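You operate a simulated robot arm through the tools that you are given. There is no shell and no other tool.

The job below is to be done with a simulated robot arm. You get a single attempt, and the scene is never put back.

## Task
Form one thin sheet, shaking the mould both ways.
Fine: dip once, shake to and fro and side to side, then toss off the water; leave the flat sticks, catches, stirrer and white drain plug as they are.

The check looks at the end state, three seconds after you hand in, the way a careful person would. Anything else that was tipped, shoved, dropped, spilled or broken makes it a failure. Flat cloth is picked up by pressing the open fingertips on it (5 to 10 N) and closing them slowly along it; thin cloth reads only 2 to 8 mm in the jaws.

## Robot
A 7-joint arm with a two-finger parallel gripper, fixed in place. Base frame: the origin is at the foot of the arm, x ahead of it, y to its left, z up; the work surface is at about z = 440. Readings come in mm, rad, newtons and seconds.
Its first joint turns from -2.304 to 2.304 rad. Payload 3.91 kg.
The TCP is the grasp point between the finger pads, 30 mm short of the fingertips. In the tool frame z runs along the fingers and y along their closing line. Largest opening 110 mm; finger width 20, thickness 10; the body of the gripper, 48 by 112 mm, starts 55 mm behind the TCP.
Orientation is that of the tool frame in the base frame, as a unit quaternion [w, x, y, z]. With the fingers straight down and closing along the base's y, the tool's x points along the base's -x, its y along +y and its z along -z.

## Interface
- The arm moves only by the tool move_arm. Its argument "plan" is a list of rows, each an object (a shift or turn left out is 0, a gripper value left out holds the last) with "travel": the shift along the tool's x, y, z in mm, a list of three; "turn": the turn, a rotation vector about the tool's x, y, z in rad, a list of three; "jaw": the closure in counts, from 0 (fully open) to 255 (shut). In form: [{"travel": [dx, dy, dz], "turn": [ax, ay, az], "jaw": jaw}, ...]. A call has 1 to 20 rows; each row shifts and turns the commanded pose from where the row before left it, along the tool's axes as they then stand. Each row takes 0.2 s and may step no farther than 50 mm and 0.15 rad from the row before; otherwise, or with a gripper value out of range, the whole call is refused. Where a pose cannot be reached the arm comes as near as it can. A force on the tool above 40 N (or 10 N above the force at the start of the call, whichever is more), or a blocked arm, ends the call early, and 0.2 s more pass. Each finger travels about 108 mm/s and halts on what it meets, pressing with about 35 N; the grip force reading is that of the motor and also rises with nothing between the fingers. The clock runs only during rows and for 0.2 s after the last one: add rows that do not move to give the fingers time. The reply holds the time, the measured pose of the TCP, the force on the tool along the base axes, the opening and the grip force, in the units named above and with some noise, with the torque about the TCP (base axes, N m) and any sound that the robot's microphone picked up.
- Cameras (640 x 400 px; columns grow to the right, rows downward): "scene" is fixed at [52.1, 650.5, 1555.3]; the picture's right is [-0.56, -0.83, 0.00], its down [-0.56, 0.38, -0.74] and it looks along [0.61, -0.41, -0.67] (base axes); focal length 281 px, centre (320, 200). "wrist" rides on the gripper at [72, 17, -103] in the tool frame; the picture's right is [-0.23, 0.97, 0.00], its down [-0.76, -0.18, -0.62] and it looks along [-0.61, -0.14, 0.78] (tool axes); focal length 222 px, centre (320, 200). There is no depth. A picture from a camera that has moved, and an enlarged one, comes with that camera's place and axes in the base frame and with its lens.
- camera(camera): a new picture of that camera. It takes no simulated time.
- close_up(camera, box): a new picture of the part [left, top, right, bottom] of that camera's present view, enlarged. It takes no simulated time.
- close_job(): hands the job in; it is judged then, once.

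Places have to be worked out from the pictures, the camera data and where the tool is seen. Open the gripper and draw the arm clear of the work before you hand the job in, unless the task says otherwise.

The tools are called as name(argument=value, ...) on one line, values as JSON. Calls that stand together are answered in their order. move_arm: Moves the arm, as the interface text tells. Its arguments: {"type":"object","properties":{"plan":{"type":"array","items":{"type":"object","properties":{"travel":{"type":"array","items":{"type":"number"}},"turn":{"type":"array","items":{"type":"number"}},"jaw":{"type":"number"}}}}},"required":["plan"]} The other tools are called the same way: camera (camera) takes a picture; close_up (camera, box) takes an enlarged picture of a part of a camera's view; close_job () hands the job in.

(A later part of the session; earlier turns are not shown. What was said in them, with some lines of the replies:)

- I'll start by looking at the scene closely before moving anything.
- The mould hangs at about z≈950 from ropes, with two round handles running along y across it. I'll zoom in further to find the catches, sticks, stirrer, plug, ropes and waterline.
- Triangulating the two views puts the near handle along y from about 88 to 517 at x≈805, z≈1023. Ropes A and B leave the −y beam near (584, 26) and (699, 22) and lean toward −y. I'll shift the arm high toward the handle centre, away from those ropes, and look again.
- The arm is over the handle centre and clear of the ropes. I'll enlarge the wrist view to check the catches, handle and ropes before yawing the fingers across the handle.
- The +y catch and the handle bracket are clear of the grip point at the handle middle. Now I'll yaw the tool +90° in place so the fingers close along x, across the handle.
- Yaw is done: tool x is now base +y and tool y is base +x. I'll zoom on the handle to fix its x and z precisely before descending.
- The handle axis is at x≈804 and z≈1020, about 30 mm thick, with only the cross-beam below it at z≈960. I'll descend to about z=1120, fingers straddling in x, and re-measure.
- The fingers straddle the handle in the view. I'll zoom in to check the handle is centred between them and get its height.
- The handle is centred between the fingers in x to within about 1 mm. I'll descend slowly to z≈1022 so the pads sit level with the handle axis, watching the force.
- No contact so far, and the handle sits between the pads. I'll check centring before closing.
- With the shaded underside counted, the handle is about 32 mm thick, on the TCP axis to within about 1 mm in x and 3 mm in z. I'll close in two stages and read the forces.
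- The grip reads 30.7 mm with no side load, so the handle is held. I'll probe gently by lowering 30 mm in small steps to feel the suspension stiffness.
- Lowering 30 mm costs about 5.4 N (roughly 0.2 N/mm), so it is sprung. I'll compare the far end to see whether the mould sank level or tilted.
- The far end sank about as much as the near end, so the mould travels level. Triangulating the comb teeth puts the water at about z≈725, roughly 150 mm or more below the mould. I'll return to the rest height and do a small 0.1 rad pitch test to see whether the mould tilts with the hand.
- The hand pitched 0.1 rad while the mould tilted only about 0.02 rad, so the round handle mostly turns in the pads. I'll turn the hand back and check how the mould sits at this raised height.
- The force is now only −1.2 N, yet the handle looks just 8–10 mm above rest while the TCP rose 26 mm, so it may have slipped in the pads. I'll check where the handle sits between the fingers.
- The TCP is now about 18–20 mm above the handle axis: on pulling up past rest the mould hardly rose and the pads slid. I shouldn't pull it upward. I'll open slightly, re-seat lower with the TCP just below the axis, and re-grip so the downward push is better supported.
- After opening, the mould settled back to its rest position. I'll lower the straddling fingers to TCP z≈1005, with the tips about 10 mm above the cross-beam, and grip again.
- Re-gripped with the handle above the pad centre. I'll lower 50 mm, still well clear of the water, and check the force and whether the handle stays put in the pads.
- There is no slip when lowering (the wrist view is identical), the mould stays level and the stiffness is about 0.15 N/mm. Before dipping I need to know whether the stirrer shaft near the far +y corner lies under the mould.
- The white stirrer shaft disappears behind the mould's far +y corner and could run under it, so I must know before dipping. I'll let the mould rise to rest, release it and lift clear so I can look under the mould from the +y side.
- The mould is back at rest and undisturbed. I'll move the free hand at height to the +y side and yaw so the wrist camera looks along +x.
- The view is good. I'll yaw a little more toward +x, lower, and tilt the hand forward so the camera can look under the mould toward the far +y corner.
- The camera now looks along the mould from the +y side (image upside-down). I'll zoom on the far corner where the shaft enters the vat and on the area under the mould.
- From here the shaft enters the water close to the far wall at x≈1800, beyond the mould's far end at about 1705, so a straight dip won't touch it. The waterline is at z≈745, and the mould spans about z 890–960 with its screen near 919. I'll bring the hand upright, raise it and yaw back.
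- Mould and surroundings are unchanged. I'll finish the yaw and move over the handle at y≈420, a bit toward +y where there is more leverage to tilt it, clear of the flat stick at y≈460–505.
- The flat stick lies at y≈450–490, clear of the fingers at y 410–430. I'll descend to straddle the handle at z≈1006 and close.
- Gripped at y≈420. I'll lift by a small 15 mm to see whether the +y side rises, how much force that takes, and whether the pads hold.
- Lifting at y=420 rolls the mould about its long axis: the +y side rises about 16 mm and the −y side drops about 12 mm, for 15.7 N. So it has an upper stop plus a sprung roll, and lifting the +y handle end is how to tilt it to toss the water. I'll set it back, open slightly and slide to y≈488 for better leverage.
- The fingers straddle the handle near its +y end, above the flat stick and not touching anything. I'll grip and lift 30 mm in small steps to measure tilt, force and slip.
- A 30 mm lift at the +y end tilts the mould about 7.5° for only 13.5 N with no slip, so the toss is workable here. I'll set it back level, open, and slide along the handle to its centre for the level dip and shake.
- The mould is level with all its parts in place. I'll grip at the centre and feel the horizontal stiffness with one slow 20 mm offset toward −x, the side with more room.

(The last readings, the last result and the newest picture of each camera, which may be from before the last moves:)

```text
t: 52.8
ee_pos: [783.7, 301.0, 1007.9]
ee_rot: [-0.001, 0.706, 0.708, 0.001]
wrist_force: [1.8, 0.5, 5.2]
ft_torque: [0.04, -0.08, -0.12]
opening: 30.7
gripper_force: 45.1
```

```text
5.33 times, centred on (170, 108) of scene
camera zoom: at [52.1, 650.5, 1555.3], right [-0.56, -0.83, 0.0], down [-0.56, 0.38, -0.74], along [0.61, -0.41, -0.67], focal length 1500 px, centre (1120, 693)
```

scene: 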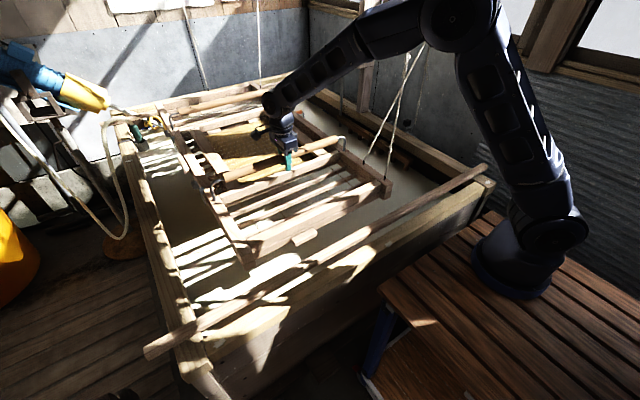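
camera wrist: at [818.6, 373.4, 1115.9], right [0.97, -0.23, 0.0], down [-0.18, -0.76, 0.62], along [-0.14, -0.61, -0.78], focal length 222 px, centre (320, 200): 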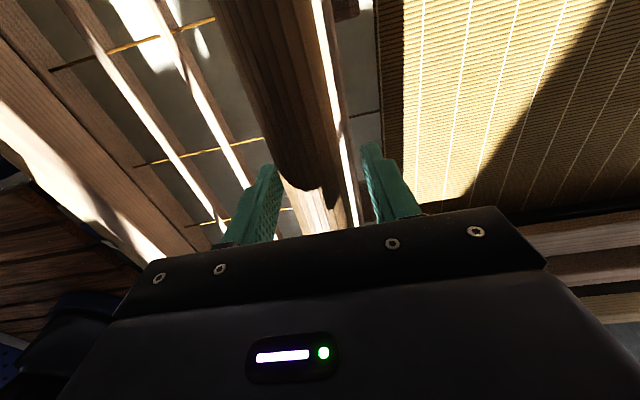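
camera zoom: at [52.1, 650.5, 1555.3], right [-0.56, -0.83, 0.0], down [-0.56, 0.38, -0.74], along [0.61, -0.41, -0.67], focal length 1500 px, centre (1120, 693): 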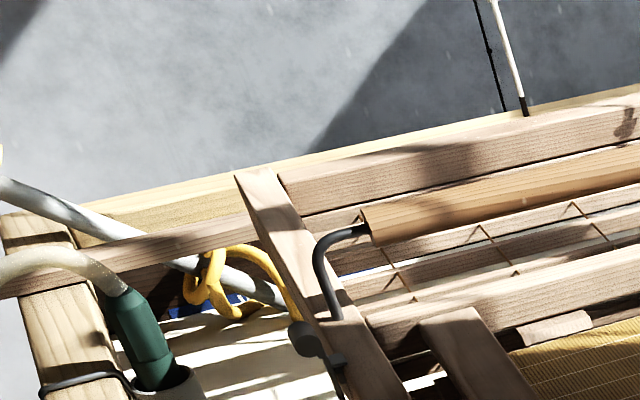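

x is soft, about 0.1 N/mm. I'll return and do the same slow check in y.

move_arm(plan=[{"travel": [0, 8, 0]}, {"travel": [0, 8, 0]}, {"travel": [0, 4, 0]}, {"travel": [5, 0, 0]}, {"travel": [8, 0, 0]}, {"travel": [7, 0, 0]}, {"travel": [0, 0, 0]}])

close_up(camera="scene", box=[120, 60, 400, 235])

close_up(camera="wrist", box=[220, 110, 440, 248])

```text
t: 54.4
ee_pos: [804.5, 320.0, 1007.0]
ee_rot: [0.001, 0.707, 0.707, 0.0]
wrist_force: [-0.4, -0.6, 3.5]
ft_torque: [-0.08, 0.06, -0.05]
opening: 30.5
gripper_force: 44.7
```

```text
2.29 times, centred on (260, 148) of scene
camera zoom: at [52.1, 650.5, 1555.3], right [-0.56, -0.83, 0.0], down [-0.56, 0.38, -0.74], along [0.61, -0.41, -0.67], focal length 643 px, centre (457, 320)
```

zoom: 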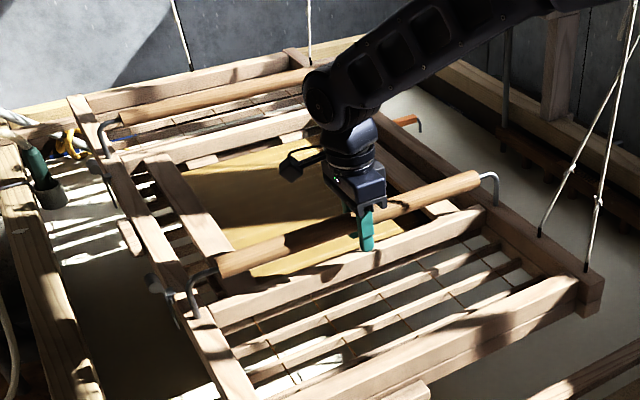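

```text
2.90 times, centred on (330, 179) of wrist
camera zoom: at [820.4, 393.8, 1110.4], right [0.97, -0.23, 0.0], down [-0.18, -0.76, 0.62], along [-0.14, -0.61, -0.78], focal length 644 px, centre (291, 261)
```

zoom: 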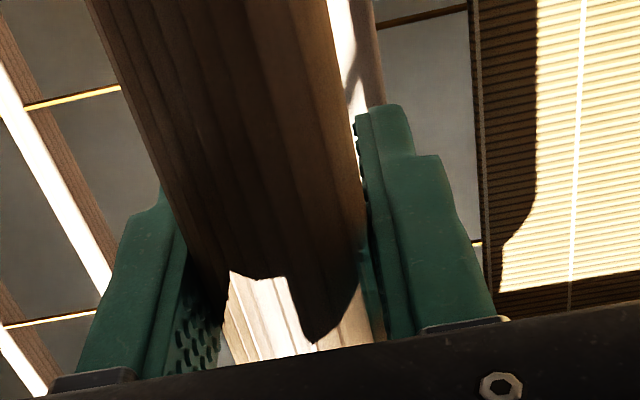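

Both horizontal directions are soft (under 0.1 N/mm) and the mould translates as a whole. I'll centre it in y, bias 20 mm toward −x for clearance from the far cross-stick, and lower to just above the water to verify the waterline.

move_arm(plan=[{"travel": [-10, -8, 0]}, {"travel": [-10, -10, 0]}, {"travel": [0, 0, 10]}, {"travel": [0, 0, 20]}, {"travel": [0, 0, 25]}, {"travel": [0, 0, 25]}, {"travel": [0, 0, 15]}, {"travel": [0, 0, 5]}, {"travel": [0, 0, 0]}])

camera(camera="scene")

close_up(camera="wrist", box=[220, 110, 440, 248])

close_up(camera="scene", box=[110, 80, 230, 155])

close_up(camera="scene", box=[220, 190, 400, 302])

```text
t: 56.4
ee_pos: [787.1, 301.4, 907.7]
ee_rot: [0.0, 0.707, 0.708, 0.0]
wrist_force: [2.5, 0.3, 8.7]
ft_torque: [-0.01, -0.12, -0.17]
opening: 30.5
gripper_force: 44.8
```

```text
taken
```

scene: 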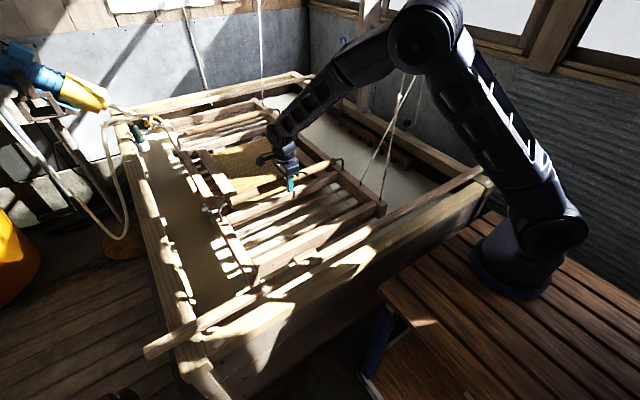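

```text
2.90 times, centred on (330, 179) of wrist
camera zoom: at [802.7, 373.2, 1010.3], right [0.97, -0.23, 0.0], down [-0.18, -0.76, 0.62], along [-0.14, -0.61, -0.78], focal length 644 px, centre (291, 261)
```

zoom: 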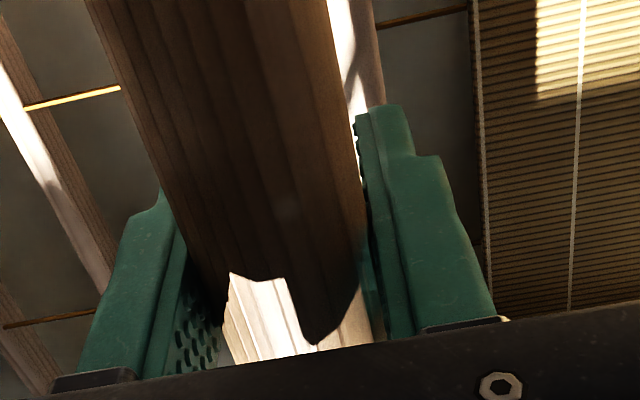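

```text
5.33 times, centred on (170, 118) of scene
camera zoom: at [52.1, 650.5, 1555.3], right [-0.56, -0.83, 0.0], down [-0.56, 0.38, -0.74], along [0.61, -0.41, -0.67], focal length 1500 px, centre (1120, 640)
```

zoom: 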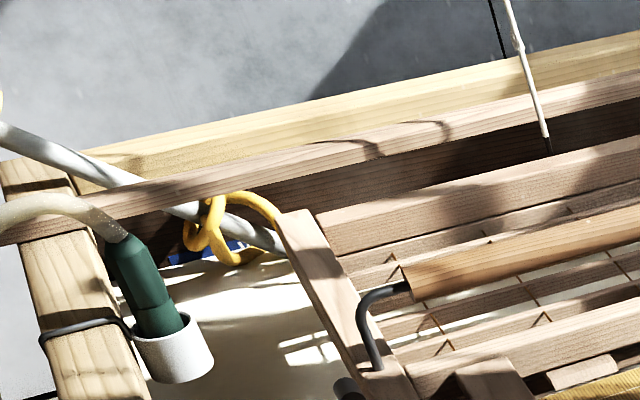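

```text
3.56 times, centred on (310, 246) of scene
camera zoom: at [52.1, 650.5, 1555.3], right [-0.56, -0.83, 0.0], down [-0.56, 0.38, -0.74], along [0.61, -0.41, -0.67], focal length 1000 px, centre (356, 36)
```

zoom: 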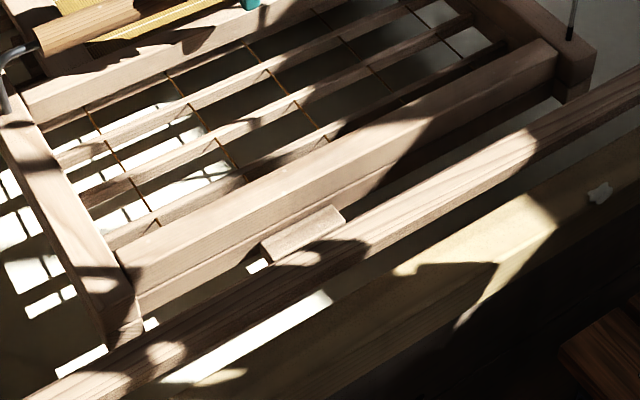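

No slip and only 8.7 N after 100 mm; the mould is level, with its screen at about z≈819 and the water near 745. Now the single dip: another 122 mm down so the deckle goes under, a brief hold, then a check.

move_arm(plan=[{"travel": [0, 0, 15]}, {"travel": [0, 0, 25]}, {"travel": [0, 0, 25]}, {"travel": [0, 0, 25]}, {"travel": [0, 0, 20]}, {"travel": [0, 0, 12]}, {"travel": [0, 0, 0]}])

camera(camera="scene")

close_up(camera="scene", box=[160, 90, 400, 240])

close_up(camera="wrist", box=[220, 110, 440, 248])

camera(camera="wrist")

```text
t: 57.9
ee_pos: [788.4, 301.8, 790.0]
ee_rot: [0.0, 0.707, 0.707, 0.004]
wrist_force: [1.4, 0.0, 13.3]
ft_torque: [0.02, -0.39, -0.15]
opening: 30.8
gripper_force: 45.2
stopped in row 7: the force on the tool passed its limit at 72 N (the readings are from after the stop); the commanded pose is now the measured one
```

```text
taken
```

scene: 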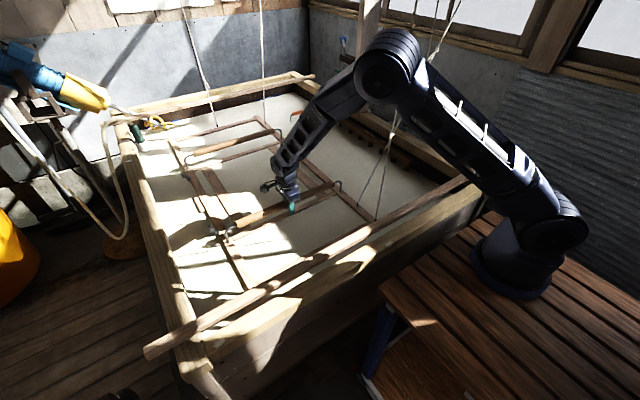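

```text
2.67 times, centred on (280, 165) of scene
camera zoom: at [52.1, 650.5, 1555.3], right [-0.56, -0.83, 0.0], down [-0.56, 0.38, -0.74], along [0.61, -0.41, -0.67], focal length 750 px, centre (427, 293)
```

zoom: 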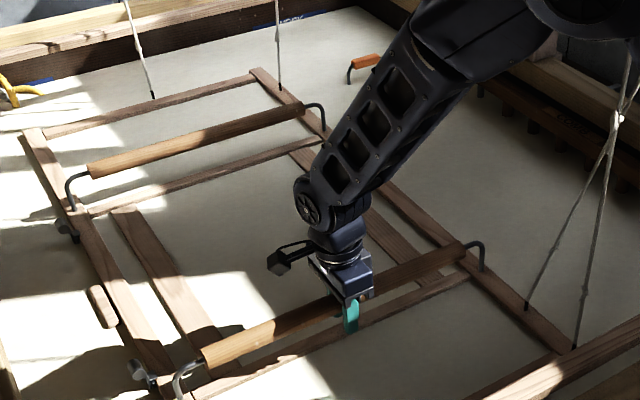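

```text
2.90 times, centred on (330, 179) of wrist
camera zoom: at [803.8, 375.0, 892.6], right [0.97, -0.23, 0.01], down [-0.18, -0.76, 0.62], along [-0.14, -0.6, -0.79], focal length 644 px, centre (291, 261)
```

zoom: 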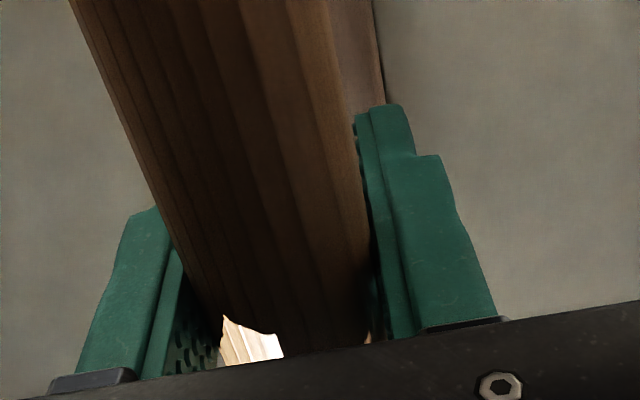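

```text
taken
camera wrist: at [803.8, 375.0, 892.6], right [0.97, -0.23, 0.01], down [-0.18, -0.76, 0.62], along [-0.14, -0.6, -0.79], focal length 222 px, centre (320, 200)
```

wrist: 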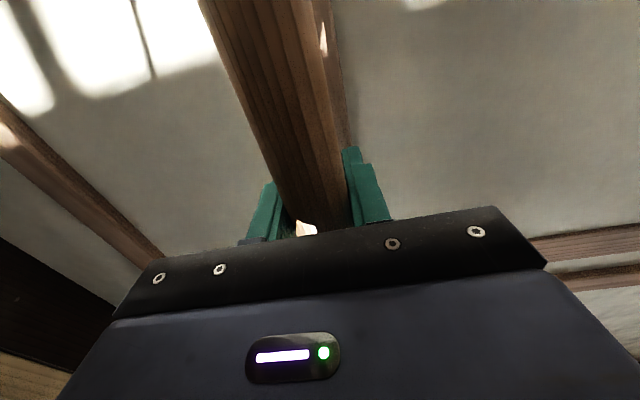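

The mould is submerged: only the beam tops show at the surface, and the force spike was the suspension's bottom stop (now 13 N). I'll raise it smoothly, clear of the water, to just under its rest height.

move_arm(plan=[{"travel": [0, 0, -8]}, {"travel": [0, 0, -15]}, {"travel": [0, 0, -20]}, {"travel": [0, 0, -22]}, {"travel": [0, 0, -25]}, {"travel": [0, 0, -25]}, {"travel": [0, 0, -25]}, {"travel": [0, 0, -25]}, {"travel": [0, 0, -20]}, {"travel": [0, 0, -12]}, {"travel": [0, 0, -6]}])

camera(camera="scene")

close_up(camera="scene", box=[120, 60, 400, 235])

close_up(camera="wrist", box=[220, 110, 440, 248])

```text
t: 60.3
ee_pos: [786.0, 301.0, 990.3]
ee_rot: [0.0, 0.706, 0.708, 0.002]
wrist_force: [2.0, -1.0, 1.0]
ft_torque: [-0.01, -0.06, -0.17]
opening: 30.5
gripper_force: 45.3
```

```text
taken
```

scene: 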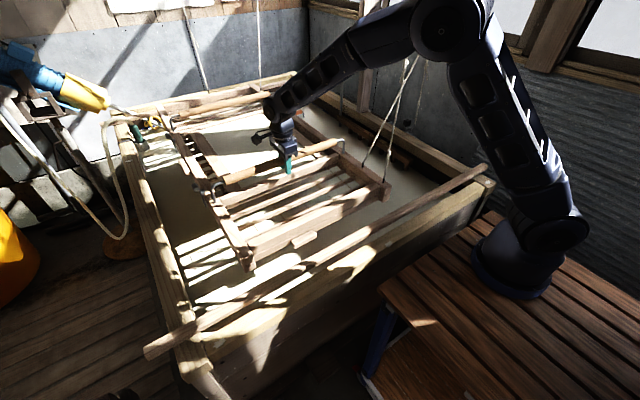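

```text
2.29 times, centred on (260, 148) of scene
camera zoom: at [52.1, 650.5, 1555.3], right [-0.56, -0.83, 0.0], down [-0.56, 0.38, -0.74], along [0.61, -0.41, -0.67], focal length 643 px, centre (457, 320)
```

zoom: 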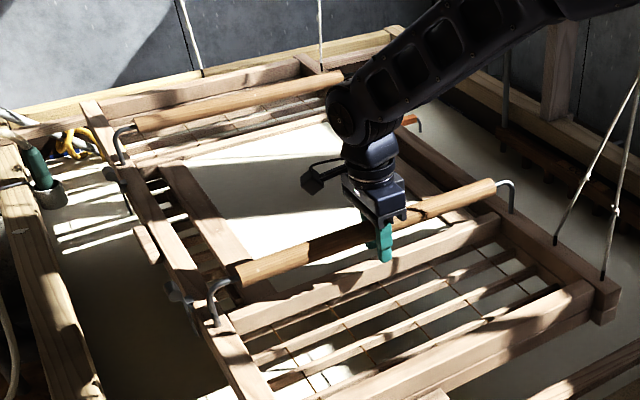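

```text
2.90 times, centred on (330, 179) of wrist
camera zoom: at [801.9, 374.0, 1093.5], right [0.97, -0.23, 0.0], down [-0.18, -0.76, 0.62], along [-0.14, -0.61, -0.78], focal length 644 px, centre (291, 261)
```

zoom: 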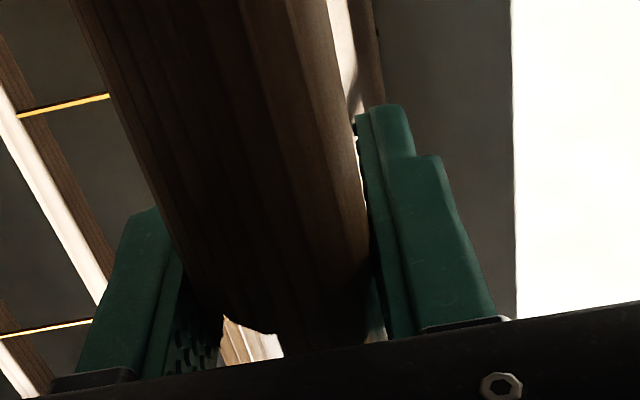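

The screen now carries a white charge of stock and the grip is firm, with the hand just below the rest stop. Next I'll shake to and fro along x, ±25 mm about x≈790, staying clear of both cross-sticks.

move_arm(plan=[{"travel": [0, 9, 0]}, {"travel": [0, 13, 0]}, {"travel": [0, 7, 0]}, {"travel": [0, -14, 0]}, {"travel": [0, -22, 0]}, {"travel": [0, -14, 0]}, {"travel": [0, 14, 0]}, {"travel": [0, 22, 0]}, {"travel": [0, 14, 0]}, {"travel": [0, -14, 0]}, {"travel": [0, -22, 0]}, {"travel": [0, -14, 0]}, {"travel": [0, 14, 0]}, {"travel": [0, 22, 0]}, {"travel": [0, 14, 0]}, {"travel": [0, -14, 0]}, {"travel": [0, -22, 0]}, {"travel": [0, -14, 0]}, {"travel": [0, 14, 0]}, {"travel": [0, 10, 0]}])

close_up(camera="scene", box=[120, 60, 400, 235])

close_up(camera="wrist", box=[220, 110, 440, 248])

```text
t: 61.7
ee_pos: [774.8, 299.3, 993.4]
ee_rot: [0.004, 0.708, 0.707, 0.007]
wrist_force: [15.0, 0.6, 0.2]
ft_torque: [-0.02, -0.02, -0.02]
opening: 30.7
gripper_force: 44.9
stopped in row 7: the force on the tool passed its limit at 57 N (the readings are from after the stop); the commanded pose is now the measured one
```

```text
2.29 times, centred on (260, 148) of scene
camera zoom: at [52.1, 650.5, 1555.3], right [-0.56, -0.83, 0.0], down [-0.56, 0.38, -0.74], along [0.61, -0.41, -0.67], focal length 643 px, centre (457, 320)
```

zoom: 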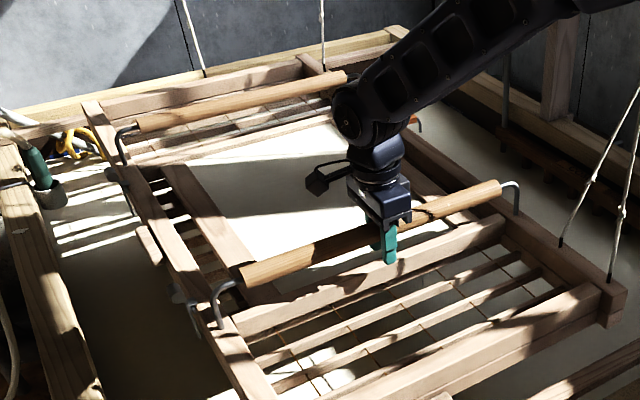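

```text
2.90 times, centred on (330, 179) of wrist
camera zoom: at [790.0, 371.7, 1096.4], right [0.97, -0.23, 0.01], down [-0.19, -0.76, 0.62], along [-0.13, -0.6, -0.79], focal length 644 px, centre (291, 261)
```

zoom: 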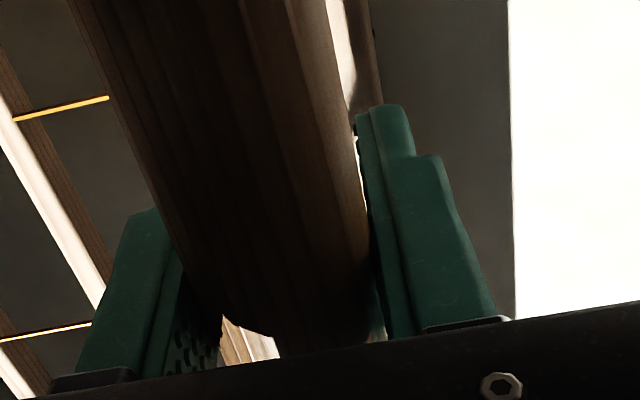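

The call stopped when pulling the mould to about x≈772 met something stiff, either a travel limit or the near cross-stick. I'll check the near end and the stick closely before moving on.

close_up(camera="scene", box=[220, 190, 400, 302])

close_up(camera="scene", box=[120, 250, 360, 400])

close_up(camera="scene", box=[400, 150, 640, 300])

close_up(camera="scene", box=[110, 70, 230, 145])

camera(camera="scene")

```text
3.56 times, centred on (310, 246) of scene
camera zoom: at [52.1, 650.5, 1555.3], right [-0.56, -0.83, 0.0], down [-0.56, 0.38, -0.74], along [0.61, -0.41, -0.67], focal length 1000 px, centre (356, 36)
```

zoom: 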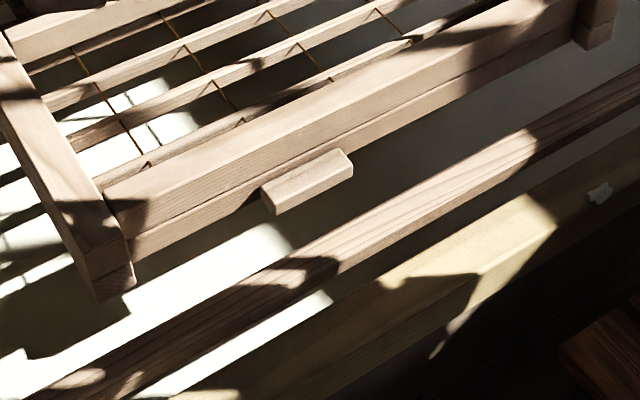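

```text
2.67 times, centred on (240, 325) of scene
camera zoom: at [52.1, 650.5, 1555.3], right [-0.56, -0.83, 0.0], down [-0.56, 0.38, -0.74], along [0.61, -0.41, -0.67], focal length 750 px, centre (533, -133)
```

zoom: 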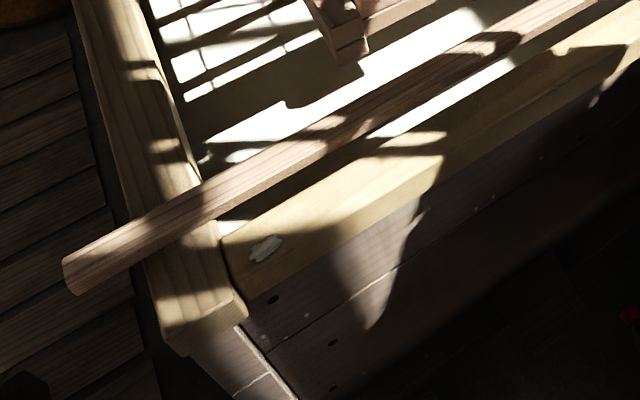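

```text
2.67 times, centred on (520, 225) of scene
camera zoom: at [52.1, 650.5, 1555.3], right [-0.56, -0.83, 0.0], down [-0.56, 0.38, -0.74], along [0.61, -0.41, -0.67], focal length 750 px, centre (-213, 133)
```

zoom: 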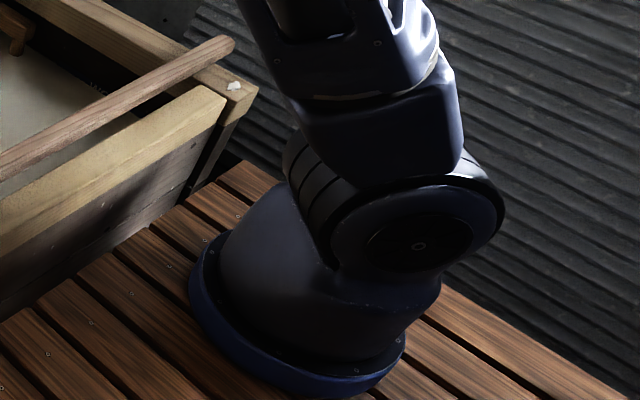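

```text
5.33 times, centred on (170, 108) of scene
camera zoom: at [52.1, 650.5, 1555.3], right [-0.56, -0.83, 0.0], down [-0.56, 0.38, -0.74], along [0.61, -0.41, -0.67], focal length 1500 px, centre (1120, 693)
```

zoom: 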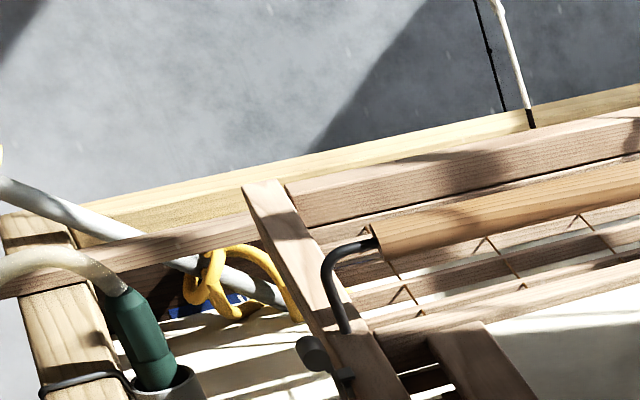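

```text
taken
```

scene: 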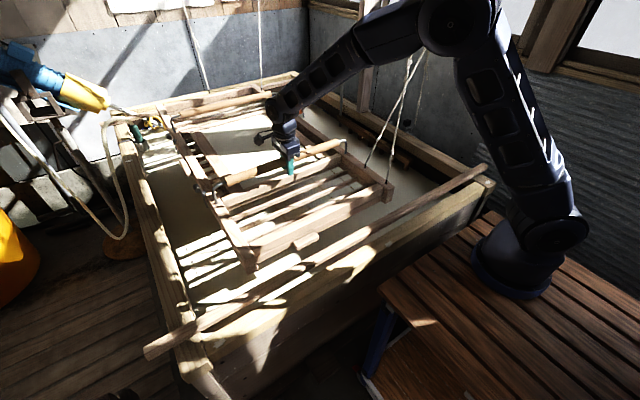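

The near stick's ends are exactly where they were and there is a clear gap, so that was the mould's own x travel limit, about −30 mm from rest. I'll keep shaking along x within ±21 mm of the rest position at x=803.

move_arm(plan=[{"travel": [0, 13, 0]}, {"travel": [0, 22, 0]}, {"travel": [0, 13, 0]}, {"travel": [0, -12, 0]}, {"travel": [0, -18, 0]}, {"travel": [0, -12, 0]}, {"travel": [0, 12, 0]}, {"travel": [0, 18, 0]}, {"travel": [0, 12, 0]}, {"travel": [0, -12, 0]}, {"travel": [0, -18, 0]}, {"travel": [0, -12, 0]}, {"travel": [0, 12, 0]}, {"travel": [0, 18, 0]}, {"travel": [0, 12, 0]}, {"travel": [0, -12, 0]}, {"travel": [0, -18, 0]}, {"travel": [0, -12, 0]}, {"travel": [0, 12, 0]}, {"travel": [0, 10, 0]}])

close_up(camera="scene", box=[120, 60, 400, 235])

```text
t: 65.9
ee_pos: [801.7, 298.6, 991.1]
ee_rot: [0.004, 0.708, 0.706, 0.006]
wrist_force: [-0.6, -0.5, 1.3]
ft_torque: [-0.07, -0.3, 0.05]
opening: 30.6
gripper_force: 44.7
```

```text
2.29 times, centred on (260, 148) of scene
camera zoom: at [52.1, 650.5, 1555.3], right [-0.56, -0.83, 0.0], down [-0.56, 0.38, -0.74], along [0.61, -0.41, -0.67], focal length 643 px, centre (457, 320)
```

zoom: 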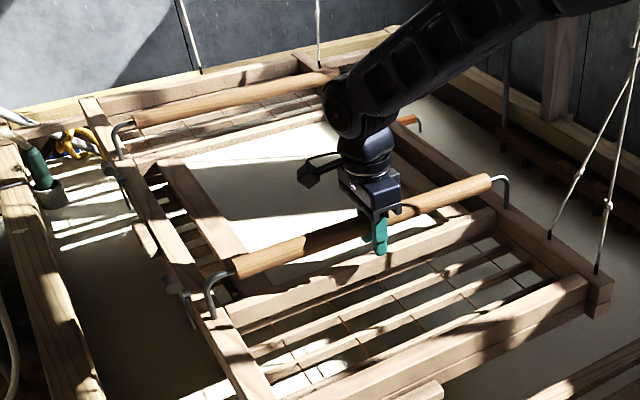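

The x shake is done, with the white stock still held and everything in place. Now I'll shake side to side along y, ±21 mm about y≈299.

move_arm(plan=[{"travel": [6, 0, 0]}, {"travel": [9, 0, 0]}, {"travel": [6, 0, 0]}, {"travel": [-12, 0, 0]}, {"travel": [-18, 0, 0]}, {"travel": [-12, 0, 0]}, {"travel": [12, 0, 0]}, {"travel": [18, 0, 0]}, {"travel": [12, 0, 0]}, {"travel": [-12, 0, 0]}, {"travel": [-18, 0, 0]}, {"travel": [-12, 0, 0]}, {"travel": [12, 0, 0]}, {"travel": [18, 0, 0]}, {"travel": [12, 0, 0]}, {"travel": [-12, 0, 0]}, {"travel": [-18, 0, 0]}, {"travel": [-12, 0, 0]}, {"travel": [12, 0, 0]}, {"travel": [10, 0, 0]}])

close_up(camera="scene", box=[120, 60, 400, 235])

close_up(camera="wrist", box=[220, 110, 440, 248])

```text
t: 70.1
ee_pos: [802.9, 301.1, 993.0]
ee_rot: [0.004, 0.707, 0.708, 0.005]
wrist_force: [0.8, 0.4, 2.4]
ft_torque: [0.02, -0.09, 0.19]
opening: 30.7
gripper_force: 45.2
```

```text
2.29 times, centred on (260, 148) of scene
camera zoom: at [52.1, 650.5, 1555.3], right [-0.56, -0.83, 0.0], down [-0.56, 0.38, -0.74], along [0.61, -0.41, -0.67], focal length 643 px, centre (457, 320)
```

zoom: 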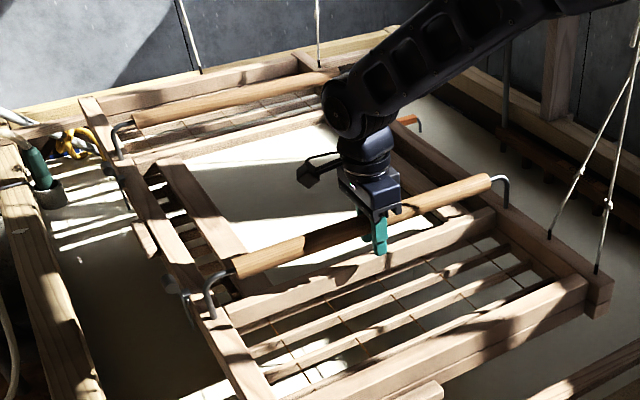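

```text
2.90 times, centred on (330, 179) of wrist
camera zoom: at [816.6, 373.1, 1096.5], right [0.97, -0.23, 0.01], down [-0.19, -0.76, 0.62], along [-0.13, -0.6, -0.79], focal length 644 px, centre (291, 261)
```

zoom: 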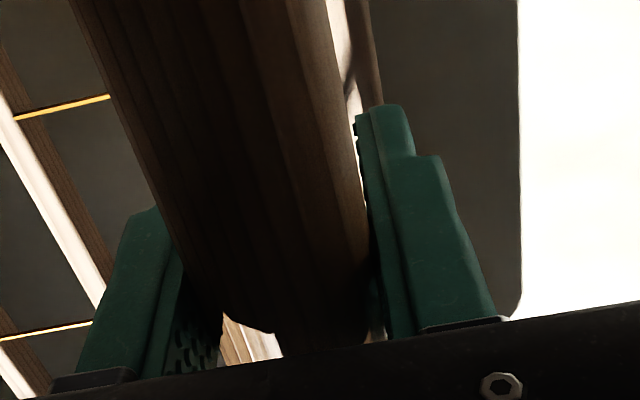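

The shaking is done both ways and the stock is still on the screen. I'll release at rest, slide to the +y handle end and re-grip there to toss off the surplus.

move_arm(plan=[{"travel": [0, 0, -6]}, {"jaw": 180}, {"jaw": 130}, {"jaw": 130}, {"travel": [15, 0, -8]}, {"travel": [40, 0, -9]}, {"travel": [45, 0, 0]}, {"travel": [45, 0, 0]}, {"travel": [32, 0, 0]}, {"travel": [10, 0, 0]}, {"travel": [0, 0, 0]}, {"jaw": 180}, {"jaw": 255}, {"jaw": 255}, {"jaw": 255}, {"jaw": 255}])

close_up(camera="scene", box=[120, 60, 400, 235])

close_up(camera="wrist", box=[220, 110, 440, 248])

```text
t: 73.5
ee_pos: [801.7, 486.4, 1018.2]
ee_rot: [0.004, 0.708, 0.706, 0.006]
wrist_force: [0.3, 0.4, 0.2]
ft_torque: [-0.05, 0.03, 0.1]
opening: 30.5
gripper_force: 44.8
```

```text
2.29 times, centred on (260, 148) of scene
camera zoom: at [52.1, 650.5, 1555.3], right [-0.56, -0.83, 0.0], down [-0.56, 0.38, -0.74], along [0.61, -0.41, -0.67], focal length 643 px, centre (457, 320)
```

zoom: 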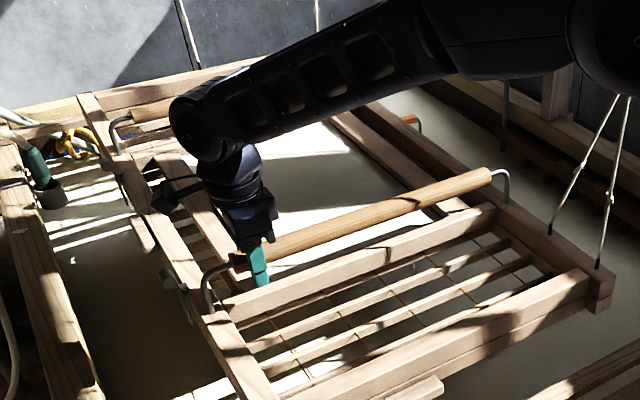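

```text
2.90 times, centred on (330, 179) of wrist
camera zoom: at [815.8, 559.4, 1121.2], right [0.97, -0.23, 0.01], down [-0.19, -0.76, 0.62], along [-0.13, -0.6, -0.79], focal length 644 px, centre (291, 261)
```

zoom: 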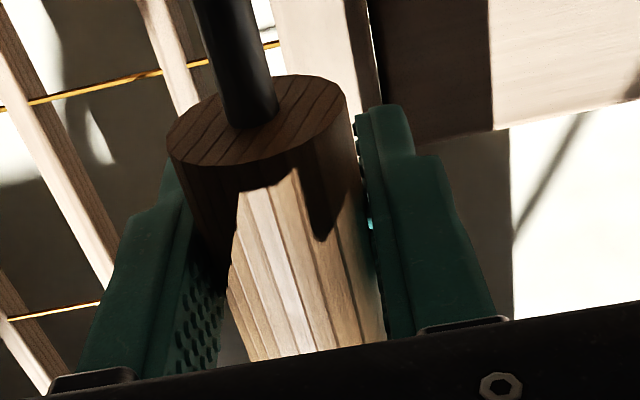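

Gripped at the +y end with the stock still on the screen. I'll toss by lifting this side about 56 mm while rolling the hand with it, so the surplus runs off the −y edge.

move_arm(plan=[{"travel": [0, 0, -5], "turn": [0, 0.02, 0]}, {"travel": [0, 0, -11], "turn": [0, 0.05, 0]}, {"travel": [0, 0, -15], "turn": [0, 0.065, 0]}, {"travel": [0, 0, -15], "turn": [0, 0.065, 0]}, {"travel": [0, 0, -10], "turn": [0, 0.05, 0]}, {"travel": [0, 0, 0]}, {"travel": [0, 0, 0]}])

camera(camera="scene")

close_up(camera="scene", box=[120, 60, 400, 235])

close_up(camera="wrist", box=[220, 110, 440, 248])

close_up(camera="scene", box=[290, 110, 410, 185])

```text
t: 75.0
ee_pos: [799.3, 480.4, 1068.2]
ee_rot: [-0.085, 0.701, 0.702, 0.091]
wrist_force: [1.3, -1.7, -9.3]
ft_torque: [-0.33, 0.21, 0.22]
opening: 30.7
gripper_force: 45.3
stopped in row 7: the force on the tool passed its limit at 44 N (the readings are from after the stop); the commanded pose is now the measured one
```

```text
taken
```

scene: 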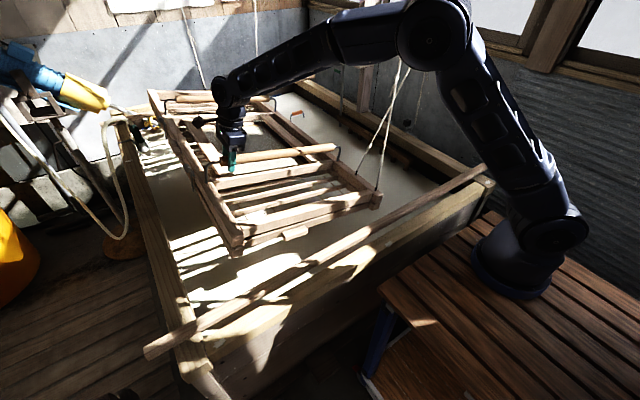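

```text
2.29 times, centred on (260, 148) of scene
camera zoom: at [52.1, 650.5, 1555.3], right [-0.56, -0.83, 0.0], down [-0.56, 0.38, -0.74], along [0.61, -0.41, -0.67], focal length 643 px, centre (457, 320)
```

zoom: 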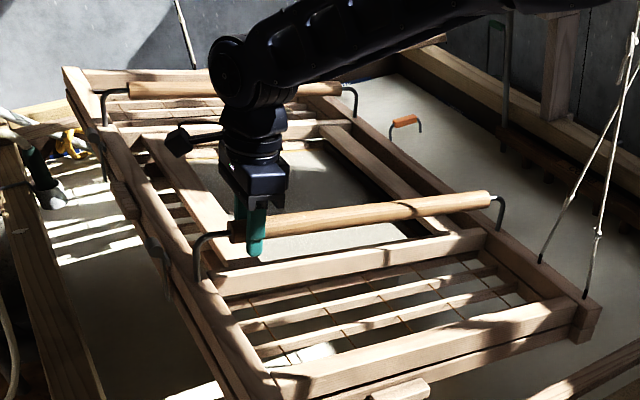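

```text
2.90 times, centred on (330, 179) of wrist
camera zoom: at [815.0, 525.4, 1186.8], right [0.97, -0.22, -0.05], down [-0.18, -0.89, 0.41], along [-0.13, -0.39, -0.91], focal length 644 px, centre (291, 261)
```

zoom: 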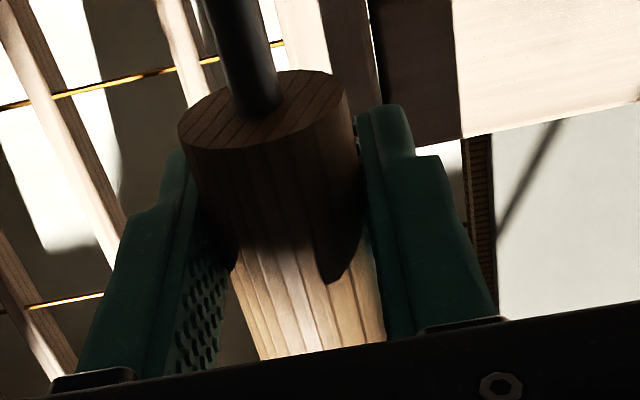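

```text
5.33 times, centred on (350, 148) of scene
camera zoom: at [52.1, 650.5, 1555.3], right [-0.56, -0.83, 0.0], down [-0.56, 0.38, -0.74], along [0.61, -0.41, -0.67], focal length 1500 px, centre (160, 480)
```

zoom: 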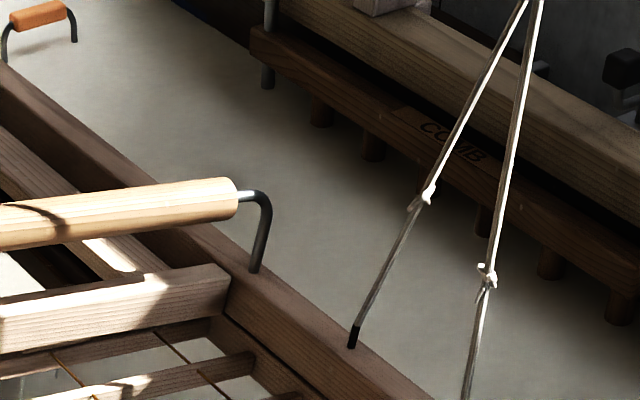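

The toss tilted the mould about 12–13° (the call ended at the roll limit), and the bright pool is gone from the screen, leaving a thin matte layer. I'll hold briefly, then lower the side gently back to level.

move_arm(plan=[{"travel": [0, 0, 0]}, {"travel": [0, 0, 0]}, {"travel": [0, 0, 0]}, {"travel": [0, 0, 8], "turn": [0, -0.04, 0]}, {"travel": [0, 0, 12], "turn": [0, -0.06, 0]}, {"travel": [0, 0, 12], "turn": [0, -0.06, 0]}, {"travel": [0, 0, 11], "turn": [0, -0.055, 0]}, {"travel": [0, 0, 6], "turn": [0, -0.03, 0]}, {"travel": [0, 0, 2]}, {"travel": [0, 0, 0]}])

camera(camera="scene")

close_up(camera="scene", box=[120, 60, 400, 235])

close_up(camera="wrist", box=[220, 0, 640, 248])

```text
t: 77.2
ee_pos: [800.7, 487.8, 1021.2]
ee_rot: [0.0, 0.708, 0.707, 0.006]
wrist_force: [-0.1, -0.2, 1.1]
ft_torque: [-0.31, 0.05, 0.21]
opening: 30.6
gripper_force: 45.0
```

```text
taken
```

scene: 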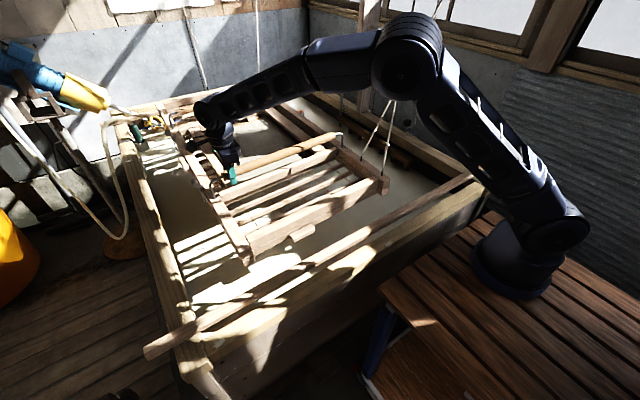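

```text
2.29 times, centred on (260, 148) of scene
camera zoom: at [52.1, 650.5, 1555.3], right [-0.56, -0.83, 0.0], down [-0.56, 0.38, -0.74], along [0.61, -0.41, -0.67], focal length 643 px, centre (457, 320)
```

zoom: 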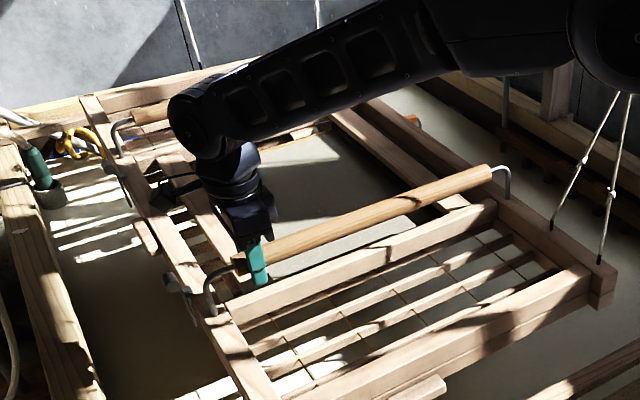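

```text
1.52 times, centred on (430, 124) of wrist
camera zoom: at [816.5, 560.0, 1124.2], right [0.97, -0.23, 0.01], down [-0.19, -0.77, 0.62], along [-0.13, -0.6, -0.79], focal length 338 px, centre (152, 316)
```

zoom: 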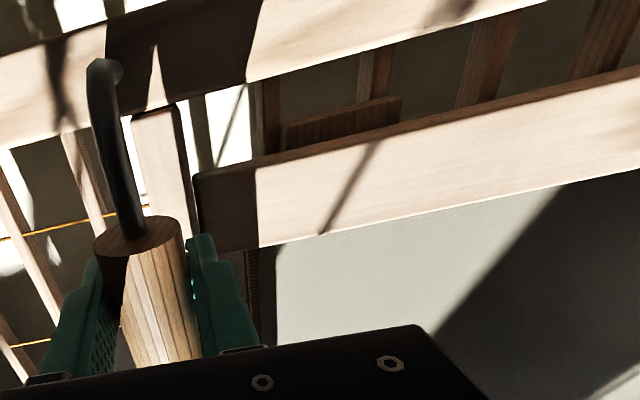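

A thin, even matte sheet lies on the screen, and the flat sticks and catches look in place. The mould is level with almost no load, so I'll open gently and rise straight up.

move_arm(plan=[{"jaw": 215}, {"jaw": 180}, {"jaw": 130}, {"jaw": 120}, {"travel": [0, 0, 0]}, {"travel": [0, 0, -5]}, {"travel": [0, 0, -15]}, {"travel": [0, 0, -30]}, {"travel": [0, 0, -40]}, {"travel": [0, 0, -40]}, {"travel": [0, 0, -40]}, {"travel": [0, 0, -40]}, {"travel": [0, 0, -30]}, {"travel": [0, 0, 0]}])

camera(camera="scene")

camera(camera="wrist")

```text
t: 80.2
ee_pos: [798.7, 487.7, 1260.6]
ee_rot: [0.001, 0.707, 0.707, 0.006]
wrist_force: [0.0, 0.0, -0.1]
ft_torque: [-0.03, -0.01, 0.02]
opening: 58.3
gripper_force: 0.0
```

```text
taken
```

scene: 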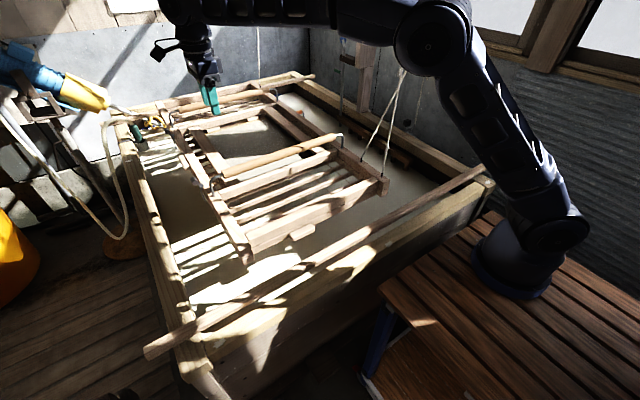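

```text
taken
camera wrist: at [814.8, 560.8, 1364.5], right [0.97, -0.23, 0.01], down [-0.19, -0.77, 0.62], along [-0.13, -0.6, -0.79], focal length 222 px, centre (320, 200)
```

wrist: 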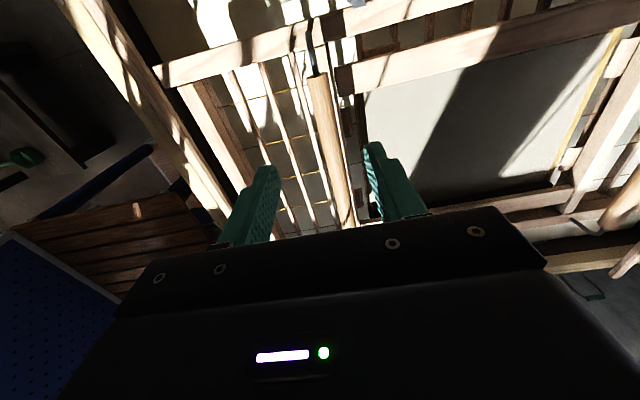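

The mould hangs level and untouched with a single pale sheet. I'll zoom in on the sheet, sticks, catches, stirrer and cross-sticks to confirm everything before withdrawing.

close_up(camera="scene", box=[120, 60, 400, 235])

close_up(camera="scene", box=[180, 90, 300, 165])

close_up(camera="scene", box=[110, 70, 230, 145])

close_up(camera="scene", box=[300, 90, 440, 178])

close_up(camera="scene", box=[180, 140, 300, 215])

close_up(camera="wrist", box=[300, 0, 640, 212])

```text
2.29 times, centred on (260, 148) of scene
camera zoom: at [52.1, 650.5, 1555.3], right [-0.56, -0.83, 0.0], down [-0.56, 0.38, -0.74], along [0.61, -0.41, -0.67], focal length 643 px, centre (457, 320)
```

zoom: 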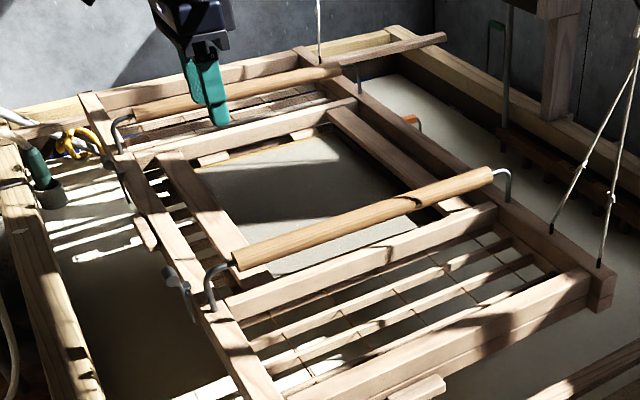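

```text
5.33 times, centred on (240, 128) of scene
camera zoom: at [52.1, 650.5, 1555.3], right [-0.56, -0.83, 0.0], down [-0.56, 0.38, -0.74], along [0.61, -0.41, -0.67], focal length 1500 px, centre (747, 587)
```

zoom: 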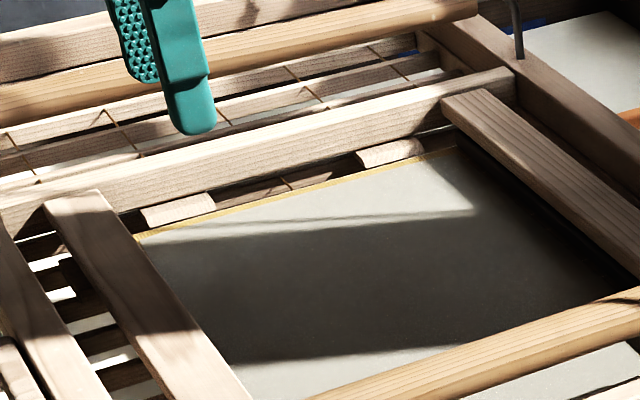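

```text
5.33 times, centred on (170, 108) of scene
camera zoom: at [52.1, 650.5, 1555.3], right [-0.56, -0.83, 0.0], down [-0.56, 0.38, -0.74], along [0.61, -0.41, -0.67], focal length 1500 px, centre (1120, 693)
```

zoom: 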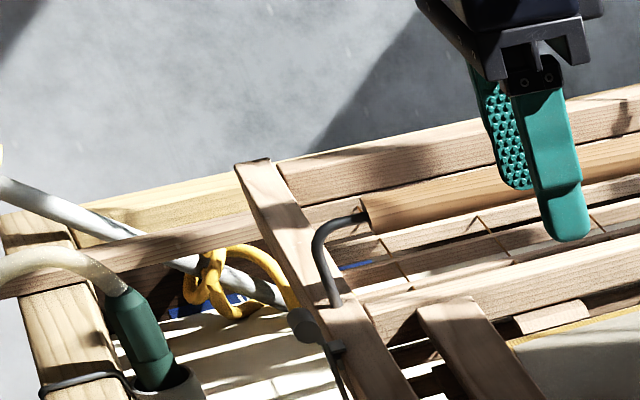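

```text
4.55 times, centred on (370, 134) of scene
camera zoom: at [52.1, 650.5, 1555.3], right [-0.56, -0.83, 0.0], down [-0.56, 0.38, -0.74], along [0.61, -0.41, -0.67], focal length 1279 px, centre (93, 500)
```

zoom: 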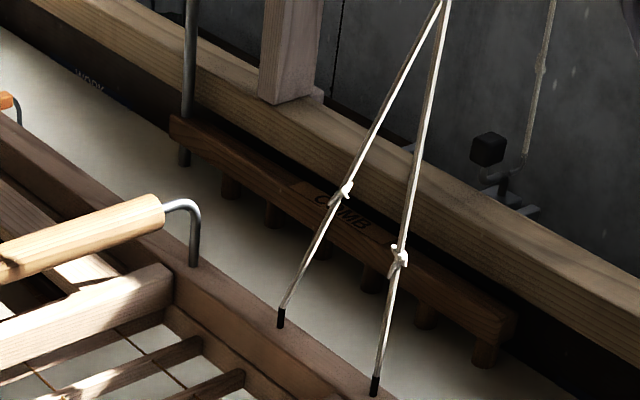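

```text
5.33 times, centred on (240, 178) of scene
camera zoom: at [52.1, 650.5, 1555.3], right [-0.56, -0.83, 0.0], down [-0.56, 0.38, -0.74], along [0.61, -0.41, -0.67], focal length 1500 px, centre (747, 320)
```

zoom: 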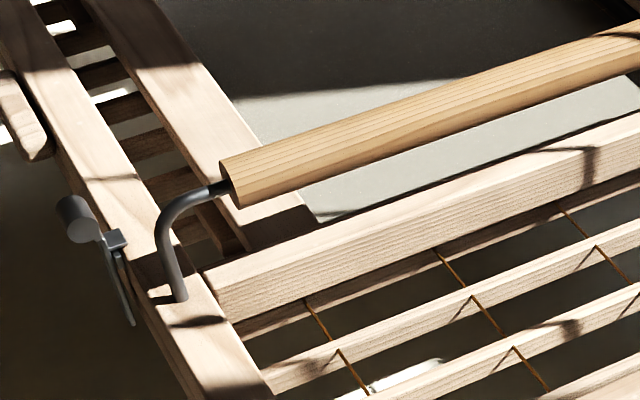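

```text
1.88 times, centred on (470, 106) of wrist
camera zoom: at [814.8, 560.8, 1364.5], right [0.97, -0.23, 0.01], down [-0.19, -0.77, 0.62], along [-0.13, -0.6, -0.79], focal length 418 px, centre (38, 377)
```

zoom: 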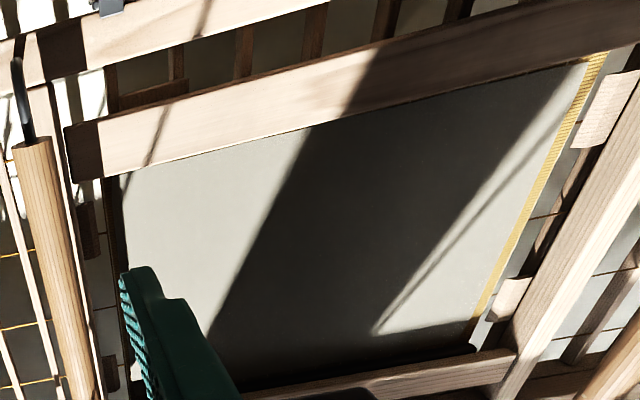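

The sheet is uniform on the screen; sticks, catches, comb, stirrer and plug are all where they started, and the mould is back at its rest position. I'll open fully and draw the arm back, keeping well away from the ropes.

move_arm(plan=[{"travel": [0, 0, -15], "jaw": 0}, {"travel": [-10, -20, -15]}, {"travel": [-15, -35, 0]}, {"travel": [-15, -40, 0]}, {"travel": [-15, -40, 0]}, {"travel": [-15, -35, 0]}, {"travel": [-10, -20, 0]}, {"travel": [0, 0, 0]}, {"travel": [0, 0, 0]}])

camera(camera="scene")

close_up(camera="scene", box=[120, 60, 400, 235])

```text
t: 82.2
ee_pos: [607.8, 404.7, 1288.0]
ee_rot: [0.002, 0.708, 0.707, 0.007]
wrist_force: [-0.8, -0.1, 0.1]
ft_torque: [-0.04, -0.02, 0.03]
opening: 109.8
gripper_force: 0.0
```

```text
taken
```

scene: 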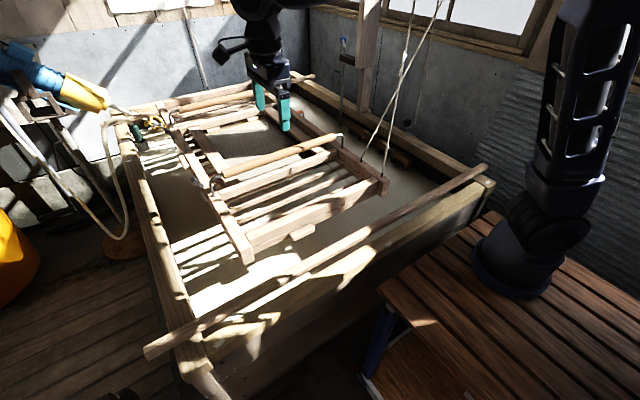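

```text
2.29 times, centred on (260, 148) of scene
camera zoom: at [52.1, 650.5, 1555.3], right [-0.56, -0.83, 0.0], down [-0.56, 0.38, -0.74], along [0.61, -0.41, -0.67], focal length 643 px, centre (457, 320)
```

zoom: 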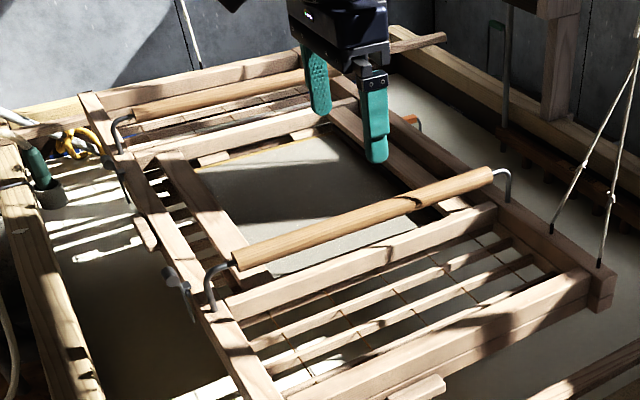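

The gripper is open and the arm is high and clear. The mould hangs level with one thin sheet, and the sticks, catches, stirrer and plug are unchanged, so I'm handing the job in.

close_job()

```text
The job is handed in.
```

I formed one thin sheet on the mould and handed the job in; I don't have the check's result.

- **Dip:** The mould went under once, level, until only the beam tops showed. It came up with a white charge of stock on the screen.
- **Shake:** I shook it about three times to and fro along x, then about three times side to side along y. The strokes were about 21–25 mm each way from the middle.
- **Toss:** I lifted the +y end of the near handle to tilt the mould about 12–13°, so the surplus ran off the −y edge. What remained was a thin, even, matte sheet.

- **Force-limit stops:** Three calls stopped early on the force limit: 72 N at the bottom of the dip, 57 N at one end of the x shake, and 44 N at the top of the toss. I put these down to the mould reaching its own travel limits. After the x-shake stop I checked the near cross-stick and it had not moved.
- **Trial moves:** Before the dip I moved the dry mould a little to learn how it hung, including a tilt of about 7.5°.

In the last pictures the flat sticks, catches, stirrer and comb look as they did at the start. I took the white ring on the rim to be the drain plug, and it looks untouched too. The mould hangs level at its rest position, and the gripper is open with the arm well clear.
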